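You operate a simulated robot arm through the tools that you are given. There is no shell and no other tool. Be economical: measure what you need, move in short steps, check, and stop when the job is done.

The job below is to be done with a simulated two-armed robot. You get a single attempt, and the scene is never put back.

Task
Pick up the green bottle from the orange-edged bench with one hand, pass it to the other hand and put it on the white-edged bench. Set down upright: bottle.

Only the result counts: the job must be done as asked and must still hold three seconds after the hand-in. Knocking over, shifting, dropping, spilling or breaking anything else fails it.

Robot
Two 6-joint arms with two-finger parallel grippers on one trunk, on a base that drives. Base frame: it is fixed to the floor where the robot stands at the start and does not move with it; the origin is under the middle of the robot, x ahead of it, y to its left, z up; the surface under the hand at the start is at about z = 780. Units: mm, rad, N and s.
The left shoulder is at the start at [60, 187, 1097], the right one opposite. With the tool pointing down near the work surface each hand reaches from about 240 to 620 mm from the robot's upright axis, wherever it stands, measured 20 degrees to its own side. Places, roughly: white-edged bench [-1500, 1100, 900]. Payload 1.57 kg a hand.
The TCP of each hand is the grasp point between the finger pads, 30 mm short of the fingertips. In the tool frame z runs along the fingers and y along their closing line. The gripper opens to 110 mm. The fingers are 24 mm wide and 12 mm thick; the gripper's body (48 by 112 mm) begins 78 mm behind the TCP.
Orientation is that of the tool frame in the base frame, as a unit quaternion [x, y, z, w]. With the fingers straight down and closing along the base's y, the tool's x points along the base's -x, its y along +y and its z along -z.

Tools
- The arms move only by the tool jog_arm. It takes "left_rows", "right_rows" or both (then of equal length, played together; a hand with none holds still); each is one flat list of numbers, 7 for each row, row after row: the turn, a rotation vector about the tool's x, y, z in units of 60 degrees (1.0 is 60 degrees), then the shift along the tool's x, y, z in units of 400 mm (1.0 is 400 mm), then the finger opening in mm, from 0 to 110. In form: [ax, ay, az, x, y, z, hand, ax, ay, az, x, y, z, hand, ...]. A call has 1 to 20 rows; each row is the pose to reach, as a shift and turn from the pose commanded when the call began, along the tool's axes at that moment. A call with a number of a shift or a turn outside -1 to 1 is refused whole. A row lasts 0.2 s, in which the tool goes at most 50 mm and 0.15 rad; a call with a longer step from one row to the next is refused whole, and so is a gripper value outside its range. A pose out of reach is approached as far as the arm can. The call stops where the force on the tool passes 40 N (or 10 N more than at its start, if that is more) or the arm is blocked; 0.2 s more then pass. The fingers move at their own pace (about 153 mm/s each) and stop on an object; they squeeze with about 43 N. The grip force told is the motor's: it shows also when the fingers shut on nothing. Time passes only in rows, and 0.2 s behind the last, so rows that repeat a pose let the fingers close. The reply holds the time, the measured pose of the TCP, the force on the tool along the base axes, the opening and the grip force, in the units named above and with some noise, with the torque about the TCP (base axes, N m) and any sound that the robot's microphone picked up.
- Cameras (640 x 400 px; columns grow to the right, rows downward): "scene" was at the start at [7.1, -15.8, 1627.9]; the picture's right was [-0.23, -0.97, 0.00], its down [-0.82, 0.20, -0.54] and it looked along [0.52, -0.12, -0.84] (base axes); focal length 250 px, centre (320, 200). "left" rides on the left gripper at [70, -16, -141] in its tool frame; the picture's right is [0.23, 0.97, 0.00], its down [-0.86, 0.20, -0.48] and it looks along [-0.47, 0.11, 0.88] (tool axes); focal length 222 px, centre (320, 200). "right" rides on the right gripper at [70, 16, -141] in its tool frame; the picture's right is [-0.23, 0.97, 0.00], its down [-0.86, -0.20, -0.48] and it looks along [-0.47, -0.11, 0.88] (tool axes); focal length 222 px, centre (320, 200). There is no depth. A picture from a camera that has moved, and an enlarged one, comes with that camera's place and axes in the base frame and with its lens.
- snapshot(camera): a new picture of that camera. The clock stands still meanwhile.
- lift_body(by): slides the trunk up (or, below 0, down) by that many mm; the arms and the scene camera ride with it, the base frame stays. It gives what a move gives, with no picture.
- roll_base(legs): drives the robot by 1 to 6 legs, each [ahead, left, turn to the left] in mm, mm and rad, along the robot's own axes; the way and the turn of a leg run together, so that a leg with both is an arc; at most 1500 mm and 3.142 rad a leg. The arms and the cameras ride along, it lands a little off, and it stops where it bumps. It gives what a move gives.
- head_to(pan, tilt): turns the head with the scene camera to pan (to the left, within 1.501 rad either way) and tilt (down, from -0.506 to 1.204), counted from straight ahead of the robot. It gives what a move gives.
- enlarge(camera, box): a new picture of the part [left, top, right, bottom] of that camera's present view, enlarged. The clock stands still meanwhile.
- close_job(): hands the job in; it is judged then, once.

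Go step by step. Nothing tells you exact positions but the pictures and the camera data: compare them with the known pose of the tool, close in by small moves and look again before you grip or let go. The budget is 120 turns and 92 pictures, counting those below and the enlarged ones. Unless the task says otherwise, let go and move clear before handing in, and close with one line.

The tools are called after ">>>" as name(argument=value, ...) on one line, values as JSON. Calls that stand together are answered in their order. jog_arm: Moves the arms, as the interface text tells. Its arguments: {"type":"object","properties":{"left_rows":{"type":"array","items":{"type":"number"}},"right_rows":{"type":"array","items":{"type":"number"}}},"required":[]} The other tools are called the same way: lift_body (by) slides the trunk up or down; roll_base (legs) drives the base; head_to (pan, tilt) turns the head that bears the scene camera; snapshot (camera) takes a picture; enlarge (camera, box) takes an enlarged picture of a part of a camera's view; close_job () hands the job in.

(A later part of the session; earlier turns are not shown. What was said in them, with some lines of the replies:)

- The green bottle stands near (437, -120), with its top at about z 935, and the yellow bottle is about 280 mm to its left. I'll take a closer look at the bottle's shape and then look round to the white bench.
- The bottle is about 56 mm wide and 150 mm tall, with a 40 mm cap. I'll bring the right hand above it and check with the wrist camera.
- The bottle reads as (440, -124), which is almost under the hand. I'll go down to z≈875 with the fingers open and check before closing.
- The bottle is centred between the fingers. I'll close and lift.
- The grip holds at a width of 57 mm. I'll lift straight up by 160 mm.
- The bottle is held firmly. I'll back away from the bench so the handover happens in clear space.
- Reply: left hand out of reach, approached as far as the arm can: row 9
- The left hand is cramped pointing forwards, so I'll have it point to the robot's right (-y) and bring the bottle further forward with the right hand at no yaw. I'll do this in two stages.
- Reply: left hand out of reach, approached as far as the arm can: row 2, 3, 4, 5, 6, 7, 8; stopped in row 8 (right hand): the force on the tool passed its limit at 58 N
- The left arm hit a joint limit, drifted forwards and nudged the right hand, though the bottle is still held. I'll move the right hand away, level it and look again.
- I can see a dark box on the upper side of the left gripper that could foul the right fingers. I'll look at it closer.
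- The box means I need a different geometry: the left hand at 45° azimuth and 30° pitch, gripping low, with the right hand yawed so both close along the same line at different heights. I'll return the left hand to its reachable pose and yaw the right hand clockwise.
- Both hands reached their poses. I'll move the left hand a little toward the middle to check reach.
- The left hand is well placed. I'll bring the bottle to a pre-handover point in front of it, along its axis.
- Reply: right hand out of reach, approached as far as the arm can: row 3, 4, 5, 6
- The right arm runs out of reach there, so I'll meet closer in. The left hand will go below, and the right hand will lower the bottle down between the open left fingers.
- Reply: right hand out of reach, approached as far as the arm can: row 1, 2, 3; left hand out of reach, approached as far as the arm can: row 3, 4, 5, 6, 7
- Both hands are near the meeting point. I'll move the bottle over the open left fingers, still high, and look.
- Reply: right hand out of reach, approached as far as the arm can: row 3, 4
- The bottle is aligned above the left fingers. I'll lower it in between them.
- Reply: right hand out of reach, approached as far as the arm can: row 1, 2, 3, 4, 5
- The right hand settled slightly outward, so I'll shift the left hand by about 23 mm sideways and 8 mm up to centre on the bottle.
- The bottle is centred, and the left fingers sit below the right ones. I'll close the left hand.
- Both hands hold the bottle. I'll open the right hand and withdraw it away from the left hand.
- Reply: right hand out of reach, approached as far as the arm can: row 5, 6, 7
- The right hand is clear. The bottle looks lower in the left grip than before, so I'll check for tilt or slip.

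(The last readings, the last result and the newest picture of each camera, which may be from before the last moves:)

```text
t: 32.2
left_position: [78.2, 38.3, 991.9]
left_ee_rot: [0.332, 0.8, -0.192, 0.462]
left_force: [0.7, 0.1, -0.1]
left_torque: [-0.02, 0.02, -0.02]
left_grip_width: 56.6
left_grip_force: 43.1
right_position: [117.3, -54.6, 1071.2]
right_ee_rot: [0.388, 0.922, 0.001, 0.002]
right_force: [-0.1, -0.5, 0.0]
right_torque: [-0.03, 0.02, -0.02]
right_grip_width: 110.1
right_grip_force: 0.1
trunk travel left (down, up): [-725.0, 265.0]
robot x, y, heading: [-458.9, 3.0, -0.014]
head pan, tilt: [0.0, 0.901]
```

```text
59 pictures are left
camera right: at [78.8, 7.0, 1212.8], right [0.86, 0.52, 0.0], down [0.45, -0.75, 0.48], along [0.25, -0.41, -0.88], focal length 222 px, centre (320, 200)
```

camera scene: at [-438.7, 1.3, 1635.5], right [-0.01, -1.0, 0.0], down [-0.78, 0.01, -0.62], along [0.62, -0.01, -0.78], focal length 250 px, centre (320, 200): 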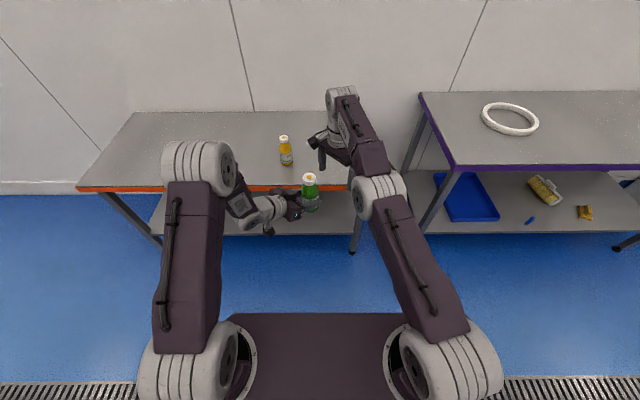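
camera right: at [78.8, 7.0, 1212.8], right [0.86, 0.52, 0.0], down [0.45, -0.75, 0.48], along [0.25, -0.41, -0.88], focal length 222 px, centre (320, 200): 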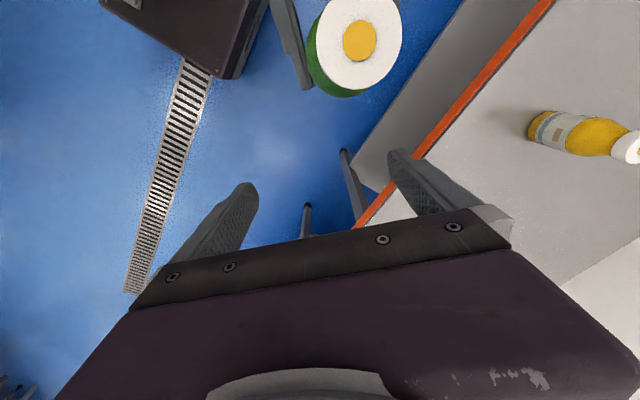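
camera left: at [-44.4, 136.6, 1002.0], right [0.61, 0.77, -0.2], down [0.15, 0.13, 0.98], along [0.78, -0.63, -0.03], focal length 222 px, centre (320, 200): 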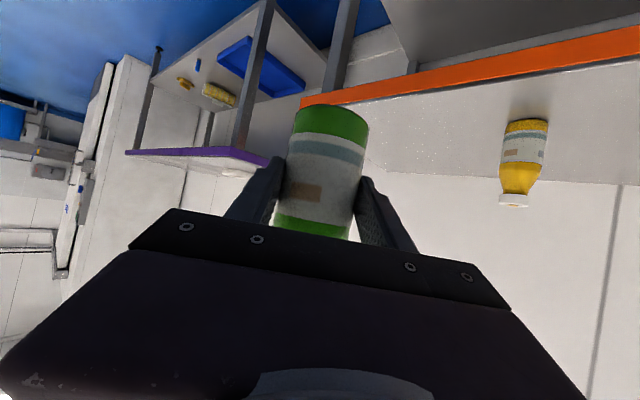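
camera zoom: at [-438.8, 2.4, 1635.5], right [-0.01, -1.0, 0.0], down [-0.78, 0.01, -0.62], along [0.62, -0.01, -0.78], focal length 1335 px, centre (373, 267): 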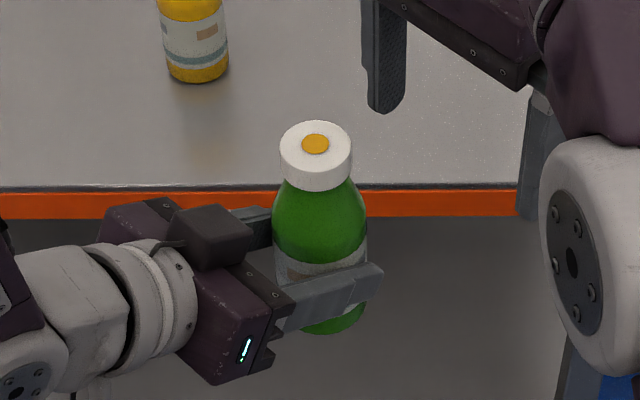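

The bottle is upright and steady in the left hand, with its base about 55 mm below the TCP. I'll tuck the right arm back, turn left and view the white bench.

>>> jog_arm(right_rows=[0, 0, -0.09, 0, -0.065, -0.003, 110, 0, 0, -0.18, 0, -0.13, -0.006, 110, 0, 0, -0.28, 0, -0.2, -0.01, 110, 0, 0, -0.37, 0, -0.27, -0.013, 110, 0, 0, -0.47, 0, -0.34, -0.016, 110, 0, 0, -0.56, 0, -0.41, -0.02, 110, 0, 0, -0.65, 0, -0.48, -0.023, 110, 0, 0, -0.75, 0, -0.5425, -0.025, 110])

>>> roll_base(legs=[[0, 0, 1.57]])

>>> head_to(pan=1.0, tilt=0.5)

>>> snapshot(camera="scene")

```text
t: 34.0
left_position: [80.2, 37.8, 991.0]
left_ee_rot: [0.332, 0.8, -0.192, 0.462]
left_force: [0.6, 0.4, 0.3]
left_torque: [0.02, 0.0, 0.0]
left_grip_width: 56.6
left_grip_force: 43.1
right_position: [86.3, -208.2, 1169.0]
right_ee_rot: [0.009, 1.0, 0.001, -0.024]
right_force: [-0.2, 0.6, -0.3]
right_torque: [0.01, 0.04, -0.01]
right_grip_width: 109.7
right_grip_force: 0.1
right hand out of reach, approached as far as the arm can: row 1, 2, 3, 4, 5, 6, 7, 8
trunk travel left (down, up): [-725.0, 265.0]
robot x, y, heading: [-456.4, 3.2, -0.012]
head pan, tilt: [0.0, 0.901]
```

```text
t: 38.3
left_position: [-495.1, 534.4, 993.4]
left_ee_rot: [-0.334, 0.799, 0.193, 0.462]
left_force: [-0.3, -0.4, -0.3]
left_torque: [-0.06, 0.02, -0.02]
left_grip_width: 56.5
left_grip_force: 43.0
right_position: [-248.0, 543.2, 1169.5]
right_ee_rot: [-0.702, 0.712, -0.017, -0.018]
right_force: [-0.1, -0.4, 0.9]
right_torque: [0.01, 0.0, 0.02]
right_grip_width: 109.9
right_grip_force: 0.0
trunk travel left (down, up): [-725.0, 265.0]
robot x, y, heading: [-454.6, 2.6, 1.566]
head pan, tilt: [0.0, 0.901]
```

```text
t: 39.5
left_position: [-494.4, 535.8, 992.6]
left_ee_rot: [-0.333, 0.799, 0.193, 0.462]
left_force: [0.0, 0.1, 0.8]
left_torque: [-0.02, 0.02, 0.0]
left_grip_width: 56.4
left_grip_force: 43.0
right_position: [-248.3, 542.2, 1169.6]
right_ee_rot: [-0.702, 0.712, -0.017, -0.017]
right_force: [0.3, 0.2, -0.1]
right_torque: [-0.03, 0.01, 0.03]
right_grip_width: 109.9
right_grip_force: 0.1
trunk travel left (down, up): [-725.0, 265.0]
robot x, y, heading: [-454.5, -2.3, 1.569]
head pan, tilt: [1.0, 0.499]
```

```text
58 pictures are left
camera scene: at [-531.6, -7.3, 1669.4], right [0.54, 0.84, 0.0], down [0.4, -0.26, -0.88], along [-0.74, 0.48, -0.48], focal length 250 px, centre (320, 200)
```

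scene: 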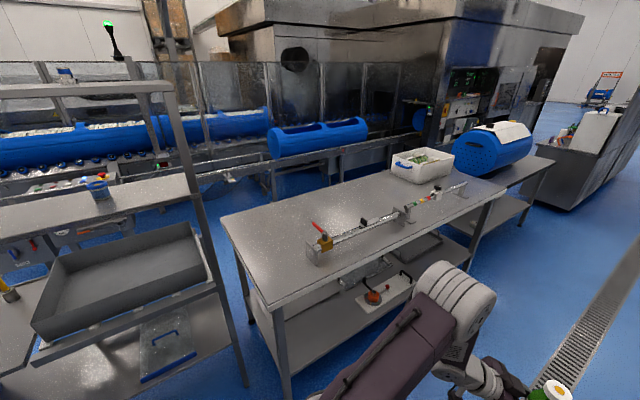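

The white bench spans about x -1880 to -1126 and y 180 to 1920, with a device from y≈480 onward, so the near corner around (-1250, 310) is free. I'll check that area, then raise the trunk and turn to face it.

>>> enlarge(camera="scene", box=[200, 150, 420, 320])

>>> lift_body(by=130)

>>> roll_base(legs=[[0, 0, 1.572]])

>>> head_to(pan=0, tilt=0.7)

>>> snapshot(camera="scene")

```text
2.35 times, centred on (310, 235) of scene
camera zoom: at [-531.6, -7.3, 1669.4], right [0.54, 0.84, 0.0], down [0.4, -0.26, -0.88], along [-0.74, 0.48, -0.48], focal length 589 px, centre (344, 118)
```

zoom: 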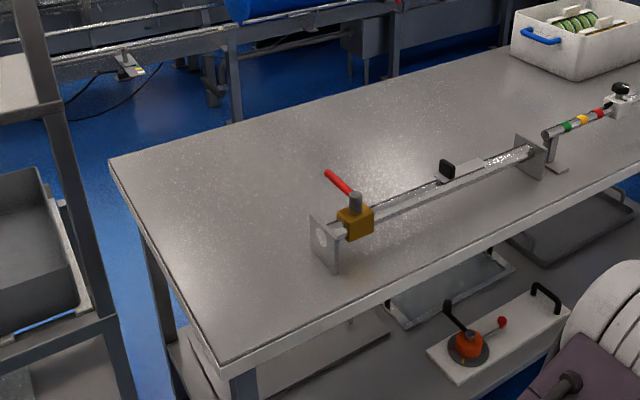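

```text
t: 41.1
left_position: [-494.3, 535.5, 1123.1]
left_ee_rot: [-0.333, 0.799, 0.192, 0.462]
left_force: [-0.2, -0.2, -3.4]
left_torque: [-0.01, 0.01, 0.02]
left_grip_width: 56.2
left_grip_force: 42.9
right_position: [-248.9, 543.9, 1298.9]
right_ee_rot: [-0.702, 0.712, -0.017, -0.017]
right_force: [0.9, 0.5, 0.1]
right_torque: [-0.01, 0.03, 0.0]
right_grip_width: 109.9
right_grip_force: 0.1
trunk travel left (down, up): [-855.0, 135.0]
robot x, y, heading: [-457.1, 1.4, 1.567]
head pan, tilt: [1.0, 0.499]
```

```text
t: 45.3
left_position: [-987.2, -38.4, 1122.7]
left_ee_rot: [0.801, -0.328, -0.464, -0.189]
left_force: [-0.9, -0.2, -3.4]
left_torque: [-0.04, -0.03, 0.01]
left_grip_width: 56.3
left_grip_force: 42.8
right_position: [-996.8, 207.3, 1299.2]
right_ee_rot: [1.0, -0.006, 0.024, 0.001]
right_force: [-0.2, -0.5, 0.1]
right_torque: [-0.01, -0.01, -0.02]
right_grip_width: 110.1
right_grip_force: 0.0
trunk travel left (down, up): [-855.0, 135.0]
robot x, y, heading: [-452.1, 0.4, 3.141]
head pan, tilt: [1.0, 0.499]
```

```text
t: 46.6
left_position: [-987.2, -38.8, 1122.4]
left_ee_rot: [0.801, -0.329, -0.463, -0.19]
left_force: [0.2, -0.1, -2.1]
left_torque: [-0.01, -0.06, 0.06]
left_grip_width: 56.3
left_grip_force: 43.4
right_position: [-996.3, 206.6, 1300.0]
right_ee_rot: [1.0, -0.006, 0.025, 0.0]
right_force: [-0.1, -0.3, 0.0]
right_torque: [-0.02, 0.0, -0.01]
right_grip_width: 110.0
right_grip_force: 0.1
trunk travel left (down, up): [-855.0, 135.0]
robot x, y, heading: [-455.4, 1.1, 3.141]
head pan, tilt: [0.0, 0.7]
```

```text
56 pictures are left
camera scene: at [-480.8, 2.3, 1781.7], right [0.0, 1.0, 0.0], down [0.64, 0.0, -0.76], along [-0.76, 0.0, -0.64], focal length 250 px, centre (320, 200)
```

scene: 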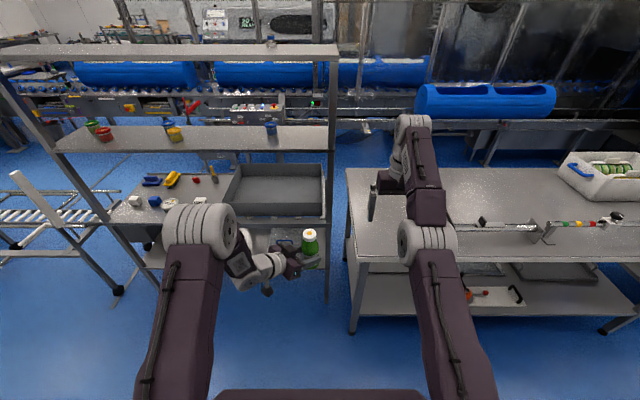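

The bottle is still held, and the bench corner is ahead on the right. I'll slide right, move forward and then check.

>>> roll_base(legs=[[0, -340, 0], [200, 0, 0]])

>>> snapshot(camera="scene")

>>> snapshot(camera="left")

```text
t: 50.1
left_position: [-1182.7, 313.2, 1125.0]
left_ee_rot: [0.799, -0.331, -0.464, -0.192]
left_force: [0.5, 0.1, -3.0]
left_torque: [-0.02, -0.02, 0.03]
left_grip_width: 56.3
left_grip_force: 43.1
right_position: [-1189.6, 558.7, 1301.1]
right_ee_rot: [1.0, -0.009, 0.023, 0.001]
right_force: [0.3, -0.6, 0.1]
right_torque: [0.03, 0.03, 0.0]
right_grip_width: 110.1
right_grip_force: 0.0
trunk travel left (down, up): [-855.0, 135.0]
robot x, y, heading: [-650.5, 348.4, 3.139]
head pan, tilt: [0.0, 0.7]
```

```text
55 pictures are left
camera scene: at [-673.8, 351.3, 1781.8], right [0.01, 1.0, 0.0], down [0.64, 0.0, -0.77], along [-0.77, 0.01, -0.64], focal length 250 px, centre (320, 200)
```

scene: 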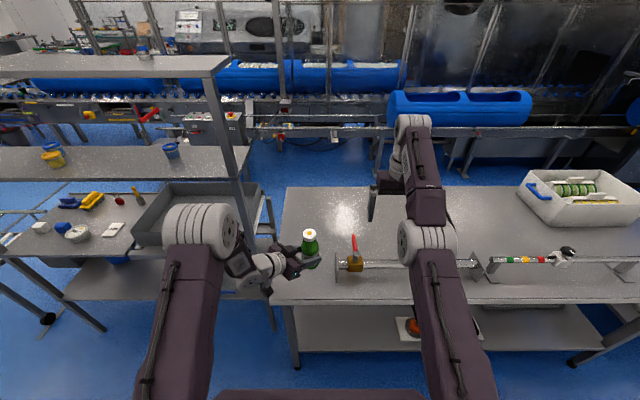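

```text
54 pictures are left
camera left: at [-1060.6, 212.5, 1133.2], right [-0.61, -0.77, -0.2], down [-0.15, -0.13, 0.98], along [-0.78, 0.62, -0.03], focal length 222 px, centre (320, 200)
```

left: 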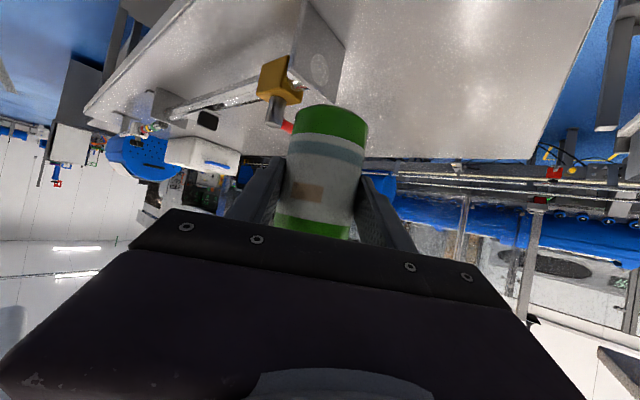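

>>> enlarge(camera="scene", box=[230, 190, 400, 320])

```text
3.08 times, centred on (315, 255) of scene
camera zoom: at [-673.8, 351.3, 1781.8], right [0.01, 1.0, 0.0], down [0.64, 0.0, -0.77], along [-0.77, 0.01, -0.64], focal length 770 px, centre (335, 31)
```

zoom: 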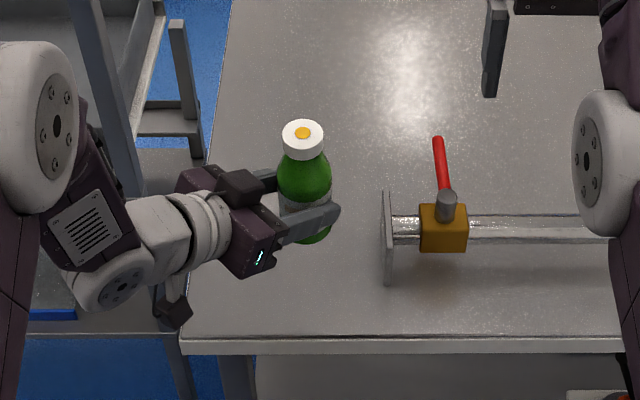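

The spot is clear, with the device's flange about 100 mm to the right of the bottle. I'll move slightly forward, then lower the trunk to just above the bench.

>>> roll_base(legs=[[45, 20, 0]])

>>> lift_body(by=-110)

>>> enlarge(camera="scene", box=[230, 190, 400, 320])

>>> snapshot(camera="left")

```text
t: 51.0
left_position: [-1225.1, 298.9, 1126.1]
left_ee_rot: [0.799, -0.332, -0.464, -0.189]
left_force: [0.8, 0.1, -2.2]
left_torque: [-0.06, -0.02, 0.07]
left_grip_width: 56.1
left_grip_force: 42.9
right_position: [-1229.2, 543.8, 1302.4]
right_ee_rot: [1.0, -0.01, 0.022, 0.001]
right_force: [1.4, 1.2, 0.3]
right_torque: [-0.07, 0.07, 0.02]
right_grip_width: 110.0
right_grip_force: 0.0
trunk travel left (down, up): [-855.0, 135.0]
robot x, y, heading: [-698.0, 327.8, 3.138]
head pan, tilt: [0.0, 0.7]
```

```text
t: 52.4
left_position: [-1231.9, 296.1, 1012.5]
left_ee_rot: [0.8, -0.331, -0.462, -0.192]
left_force: [-0.4, 0.4, -2.6]
left_torque: [-0.01, -0.02, -0.02]
left_grip_width: 56.2
left_grip_force: 42.6
right_position: [-1238.4, 541.5, 1190.2]
right_ee_rot: [1.0, -0.009, 0.024, 0.0]
right_force: [0.1, -0.1, -0.4]
right_torque: [0.02, -0.02, 0.01]
right_grip_width: 110.0
right_grip_force: 0.0
trunk travel left (down, up): [-745.0, 245.0]
robot x, y, heading: [-698.5, 331.0, 3.134]
head pan, tilt: [0.0, 0.7]
```

```text
3.08 times, centred on (315, 255) of scene
camera zoom: at [-724.8, 332.4, 1671.7], right [0.01, 1.0, 0.0], down [0.64, 0.0, -0.76], along [-0.76, 0.01, -0.64], focal length 770 px, centre (335, 31)
```

zoom: 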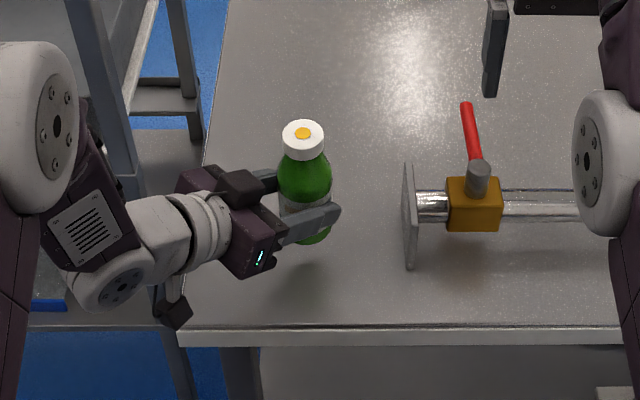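

```text
51 pictures are left
camera left: at [-1109.3, 194.0, 1021.8], right [-0.61, -0.77, -0.2], down [-0.15, -0.13, 0.98], along [-0.78, 0.63, -0.03], focal length 222 px, centre (320, 200)
```

left: 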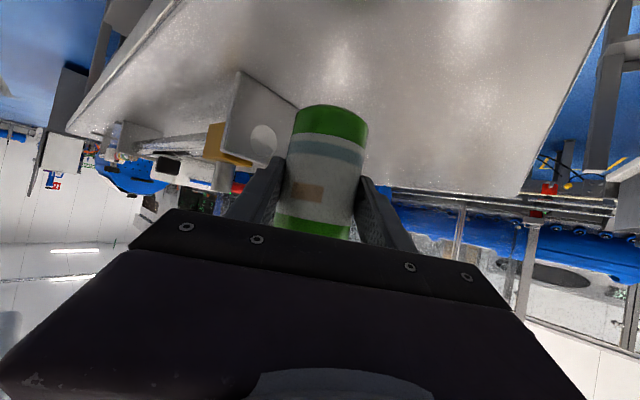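

There is still clearance of about 55 mm. I'll lower in steps, watching the force.

>>> lift_body(by=-35)

>>> snapshot(camera="left")

>>> enlarge(camera="scene", box=[260, 180, 360, 260])

```text
t: 53.2
left_position: [-1230.4, 295.8, 978.8]
left_ee_rot: [0.8, -0.331, -0.463, -0.192]
left_force: [1.2, 0.6, -2.2]
left_torque: [-0.01, -0.08, -0.01]
left_grip_width: 56.3
left_grip_force: 43.1
right_position: [-1238.3, 540.4, 1154.0]
right_ee_rot: [1.0, -0.01, 0.024, 0.001]
right_force: [0.0, 0.7, -0.2]
right_torque: [-0.01, -0.01, 0.0]
right_grip_width: 110.0
right_grip_force: 0.0
trunk travel left (down, up): [-710.0, 280.0]
robot x, y, heading: [-700.2, 334.4, 3.135]
head pan, tilt: [0.0, 0.7]
```

```text
50 pictures are left
camera left: at [-1108.4, 194.3, 987.1], right [-0.61, -0.77, -0.2], down [-0.15, -0.13, 0.98], along [-0.78, 0.63, -0.03], focal length 222 px, centre (320, 200)
```

left: 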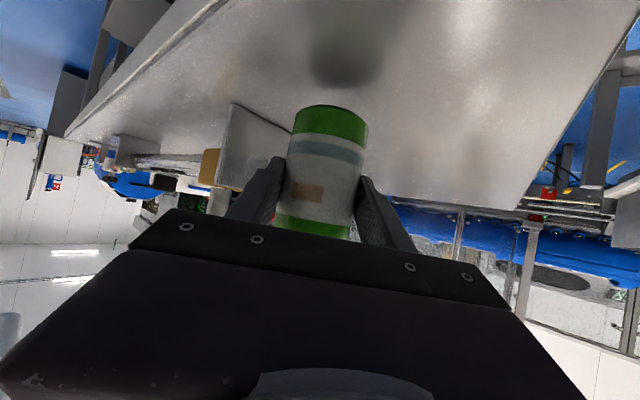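

```text
5.00 times, centred on (310, 220) of scene
camera zoom: at [-723.4, 332.9, 1636.7], right [0.01, 1.0, 0.0], down [0.64, 0.0, -0.76], along [-0.76, 0.01, -0.64], focal length 1252 px, centre (370, 100)
```

zoom: 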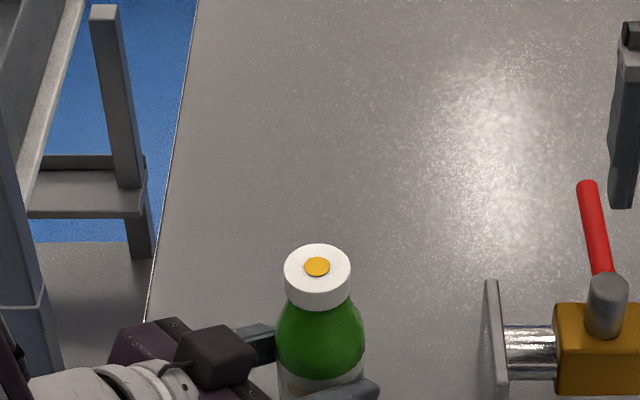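

The shadow shows a gap of roughly 25–40 mm. I'll lower 18 mm more.

>>> lift_body(by=-18)

>>> snapshot(camera="left")

```text
t: 53.8
left_position: [-1230.8, 295.7, 959.2]
left_ee_rot: [0.8, -0.332, -0.462, -0.192]
left_force: [-0.3, -0.5, -2.5]
left_torque: [0.0, -0.02, 0.01]
left_grip_width: 56.1
left_grip_force: 43.1
right_position: [-1236.4, 541.2, 1136.7]
right_ee_rot: [1.0, -0.01, 0.024, -0.001]
right_force: [0.2, 0.3, -0.2]
right_torque: [-0.01, 0.01, -0.04]
right_grip_width: 110.4
right_grip_force: 0.1
trunk travel left (down, up): [-692.0, 298.0]
robot x, y, heading: [-699.1, 334.1, 3.134]
head pan, tilt: [0.0, 0.7]
```

```text
48 pictures are left
camera left: at [-1108.3, 194.3, 969.0], right [-0.61, -0.77, -0.2], down [-0.15, -0.13, 0.98], along [-0.78, 0.63, -0.03], focal length 222 px, centre (320, 200)
```

left: 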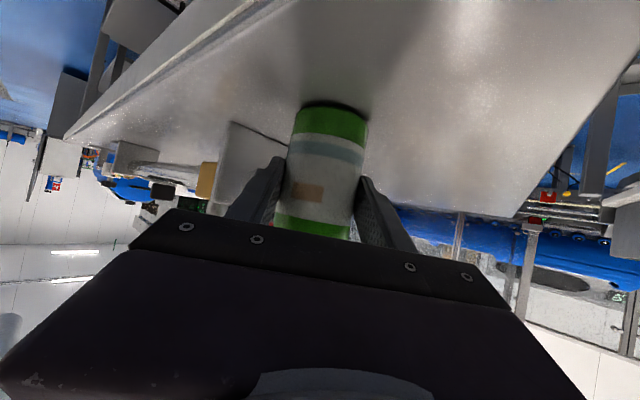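

It is nearly touching, so I'll use small steps now.

>>> lift_body(by=-3)

>>> enlarge(camera="left", box=[270, 70, 400, 160])

```text
t: 54.4
left_position: [-1228.7, 294.8, 958.8]
left_ee_rot: [0.798, -0.332, -0.465, -0.192]
left_force: [-1.9, -0.7, 10.6]
left_torque: [-0.21, -0.06, 0.01]
left_grip_width: 56.0
left_grip_force: 43.2
right_position: [-1236.8, 541.6, 1135.4]
right_ee_rot: [1.0, -0.009, 0.024, 0.0]
right_force: [0.2, -0.1, -0.2]
right_torque: [-0.01, 0.0, 0.0]
right_grip_width: 110.0
right_grip_force: 0.1
trunk travel left (down, up): [-689.0, 301.0]
robot x, y, heading: [-697.2, 332.9, 3.131]
head pan, tilt: [0.0, 0.7]
```

```text
4.44 times, centred on (335, 115) of left
camera zoom: at [-1108.6, 194.4, 967.6], right [-0.61, -0.77, -0.19], down [-0.14, -0.13, 0.98], along [-0.78, 0.62, -0.03], focal length 987 px, centre (253, 578)
```

zoom: 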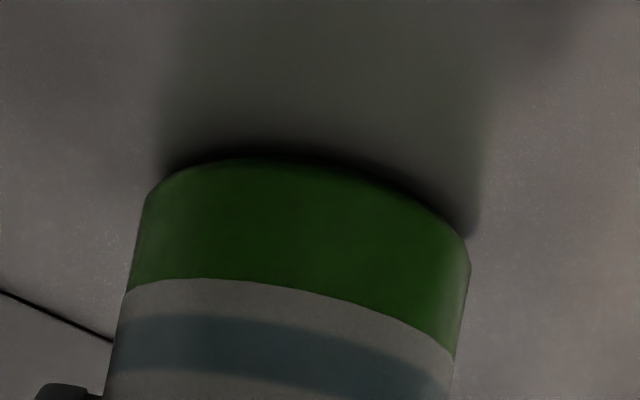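

The bench is taking the load, with force up by about 13 N. I'll open the left hand gently.

>>> jog_arm(left_rows=[0, 0, 0, 0, 0, 0, 54, 0, 0, 0, 0, 0, 0, 60, 0, 0, 0, 0, 0, 0, 70, 0, 0, 0, 0, 0, 0, 90, 0, 0, 0, 0, 0, 0, 105, 0, 0, 0, 0, 0, 0, 105])

>>> snapshot(camera="left")

>>> enlarge(camera="scene", box=[230, 190, 400, 320])

```text
t: 55.8
left_position: [-1230.8, 294.6, 956.8]
left_ee_rot: [0.8, -0.331, -0.463, -0.191]
left_force: [-0.6, 0.2, -0.4]
left_torque: [-0.01, -0.02, 0.0]
left_grip_width: 104.8
left_grip_force: 0.1
right_position: [-1237.5, 540.7, 1133.9]
right_ee_rot: [1.0, -0.01, 0.023, 0.0]
right_force: [-0.1, -0.2, 0.9]
right_torque: [0.01, -0.01, 0.0]
right_grip_width: 110.1
right_grip_force: 0.1
trunk travel left (down, up): [-689.0, 301.0]
robot x, y, heading: [-699.7, 330.4, 3.133]
head pan, tilt: [0.0, 0.7]
```

```text
46 pictures are left
camera left: at [-1108.5, 194.3, 966.1], right [-0.61, -0.77, -0.2], down [-0.15, -0.13, 0.98], along [-0.78, 0.63, -0.03], focal length 222 px, centre (320, 200)
```

left: 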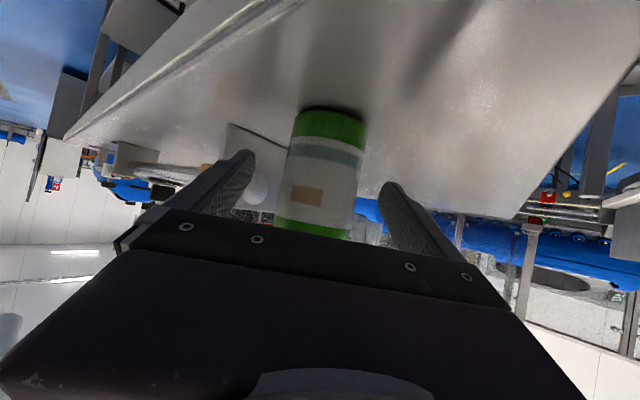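

```text
3.08 times, centred on (315, 255) of scene
camera zoom: at [-723.4, 332.9, 1615.7], right [0.01, 1.0, 0.0], down [0.64, 0.0, -0.76], along [-0.76, 0.01, -0.64], focal length 770 px, centre (335, 31)
```

zoom: 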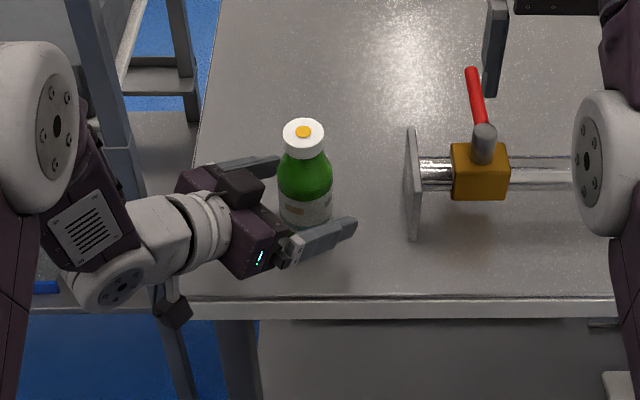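

The bottle stands upright and is free between the open fingers. I'll raise the trunk straight up to clear it.

>>> lift_body(by=60)

>>> enlarge(camera="scene", box=[230, 190, 400, 320])

```text
t: 56.8
left_position: [-1230.7, 295.4, 1016.7]
left_ee_rot: [0.8, -0.331, -0.463, -0.192]
left_force: [0.2, 0.4, 0.0]
left_torque: [0.03, -0.03, -0.03]
left_grip_width: 105.0
left_grip_force: 0.1
right_position: [-1237.0, 540.5, 1194.2]
right_ee_rot: [1.0, -0.009, 0.025, 0.0]
right_force: [0.5, 0.9, -0.2]
right_torque: [0.03, 0.02, -0.04]
right_grip_width: 109.8
right_grip_force: 0.0
trunk travel left (down, up): [-749.0, 241.0]
robot x, y, heading: [-700.8, 333.6, 3.133]
head pan, tilt: [0.0, 0.7]
```

```text
3.08 times, centred on (315, 255) of scene
camera zoom: at [-723.7, 332.9, 1675.7], right [0.01, 1.0, 0.0], down [0.64, 0.0, -0.76], along [-0.76, 0.01, -0.64], focal length 770 px, centre (335, 31)
```

zoom: 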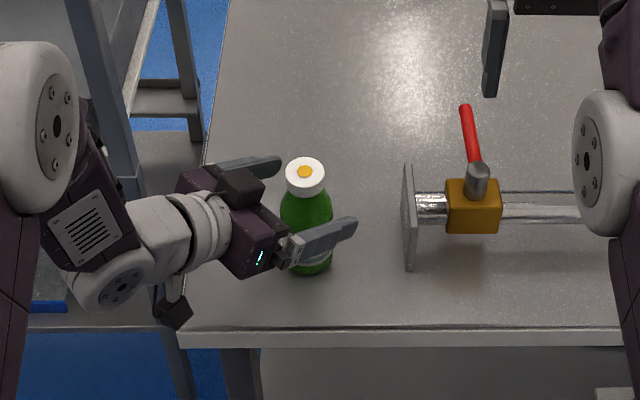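

The bottle stays put, so I'll keep rising and then back off.

>>> lift_body(by=130)

>>> roll_base(legs=[[-250, 0, 0]])

>>> snapshot(camera="scene")

>>> enlarge(camera="scene", box=[250, 130, 400, 260])

```text
t: 58.3
left_position: [-1231.1, 294.5, 1146.6]
left_ee_rot: [0.8, -0.332, -0.462, -0.192]
left_force: [-0.8, -0.9, -0.2]
left_torque: [0.02, 0.02, -0.02]
left_grip_width: 105.0
left_grip_force: 0.0
right_position: [-1237.3, 540.5, 1324.5]
right_ee_rot: [1.0, -0.009, 0.024, 0.0]
right_force: [0.1, 0.2, -0.1]
right_torque: [0.01, -0.02, -0.01]
right_grip_width: 110.1
right_grip_force: 0.1
trunk travel left (down, up): [-879.0, 111.0]
robot x, y, heading: [-698.0, 330.6, 3.133]
head pan, tilt: [0.0, 0.7]
```

```text
t: 60.2
left_position: [-983.1, 292.7, 1145.6]
left_ee_rot: [0.801, -0.33, -0.462, -0.191]
left_force: [-0.4, -1.5, -0.3]
left_torque: [0.0, -0.01, -0.03]
left_grip_width: 105.2
left_grip_force: 0.2
right_position: [-990.1, 538.1, 1323.0]
right_ee_rot: [1.0, -0.009, 0.025, 0.0]
right_force: [0.0, 0.0, 0.3]
right_torque: [-0.06, -0.02, -0.01]
right_grip_width: 110.3
right_grip_force: 0.1
trunk travel left (down, up): [-879.0, 111.0]
robot x, y, heading: [-448.0, 330.3, 3.134]
head pan, tilt: [0.0, 0.7]
```

```text
43 pictures are left
camera scene: at [-477.0, 331.3, 1805.6], right [0.01, 1.0, 0.0], down [0.65, 0.0, -0.76], along [-0.76, 0.0, -0.65], focal length 250 px, centre (320, 200)
```

scene: 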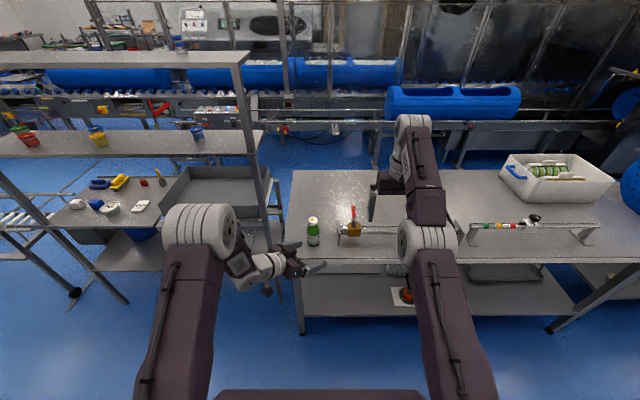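

```text
3.08 times, centred on (325, 195) of scene
camera zoom: at [-477.0, 331.3, 1805.6], right [0.01, 1.0, 0.0], down [0.65, 0.0, -0.76], along [-0.76, 0.0, -0.65], focal length 770 px, centre (305, 215)
```

zoom: 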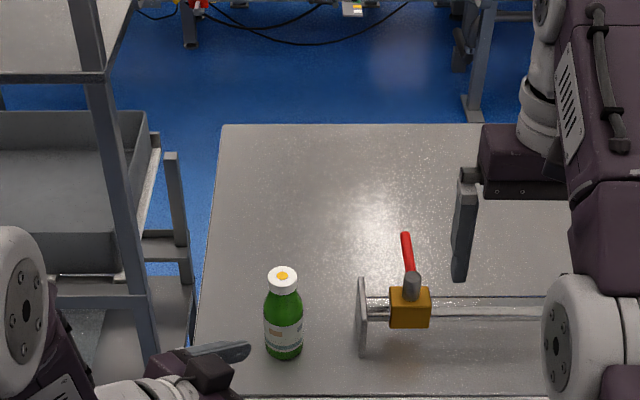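

The green bottle stands upright on the white-edged bench, and both hands are clear of it, so I'm handing in.

>>> close_job()

```text
The job is handed in.
```

The green bottle was picked up with the right hand, passed to the left and set upright on the near corner of the white-edged bench. Both hands were clear when I handed in, and nothing else looked moved in the pictures I took.
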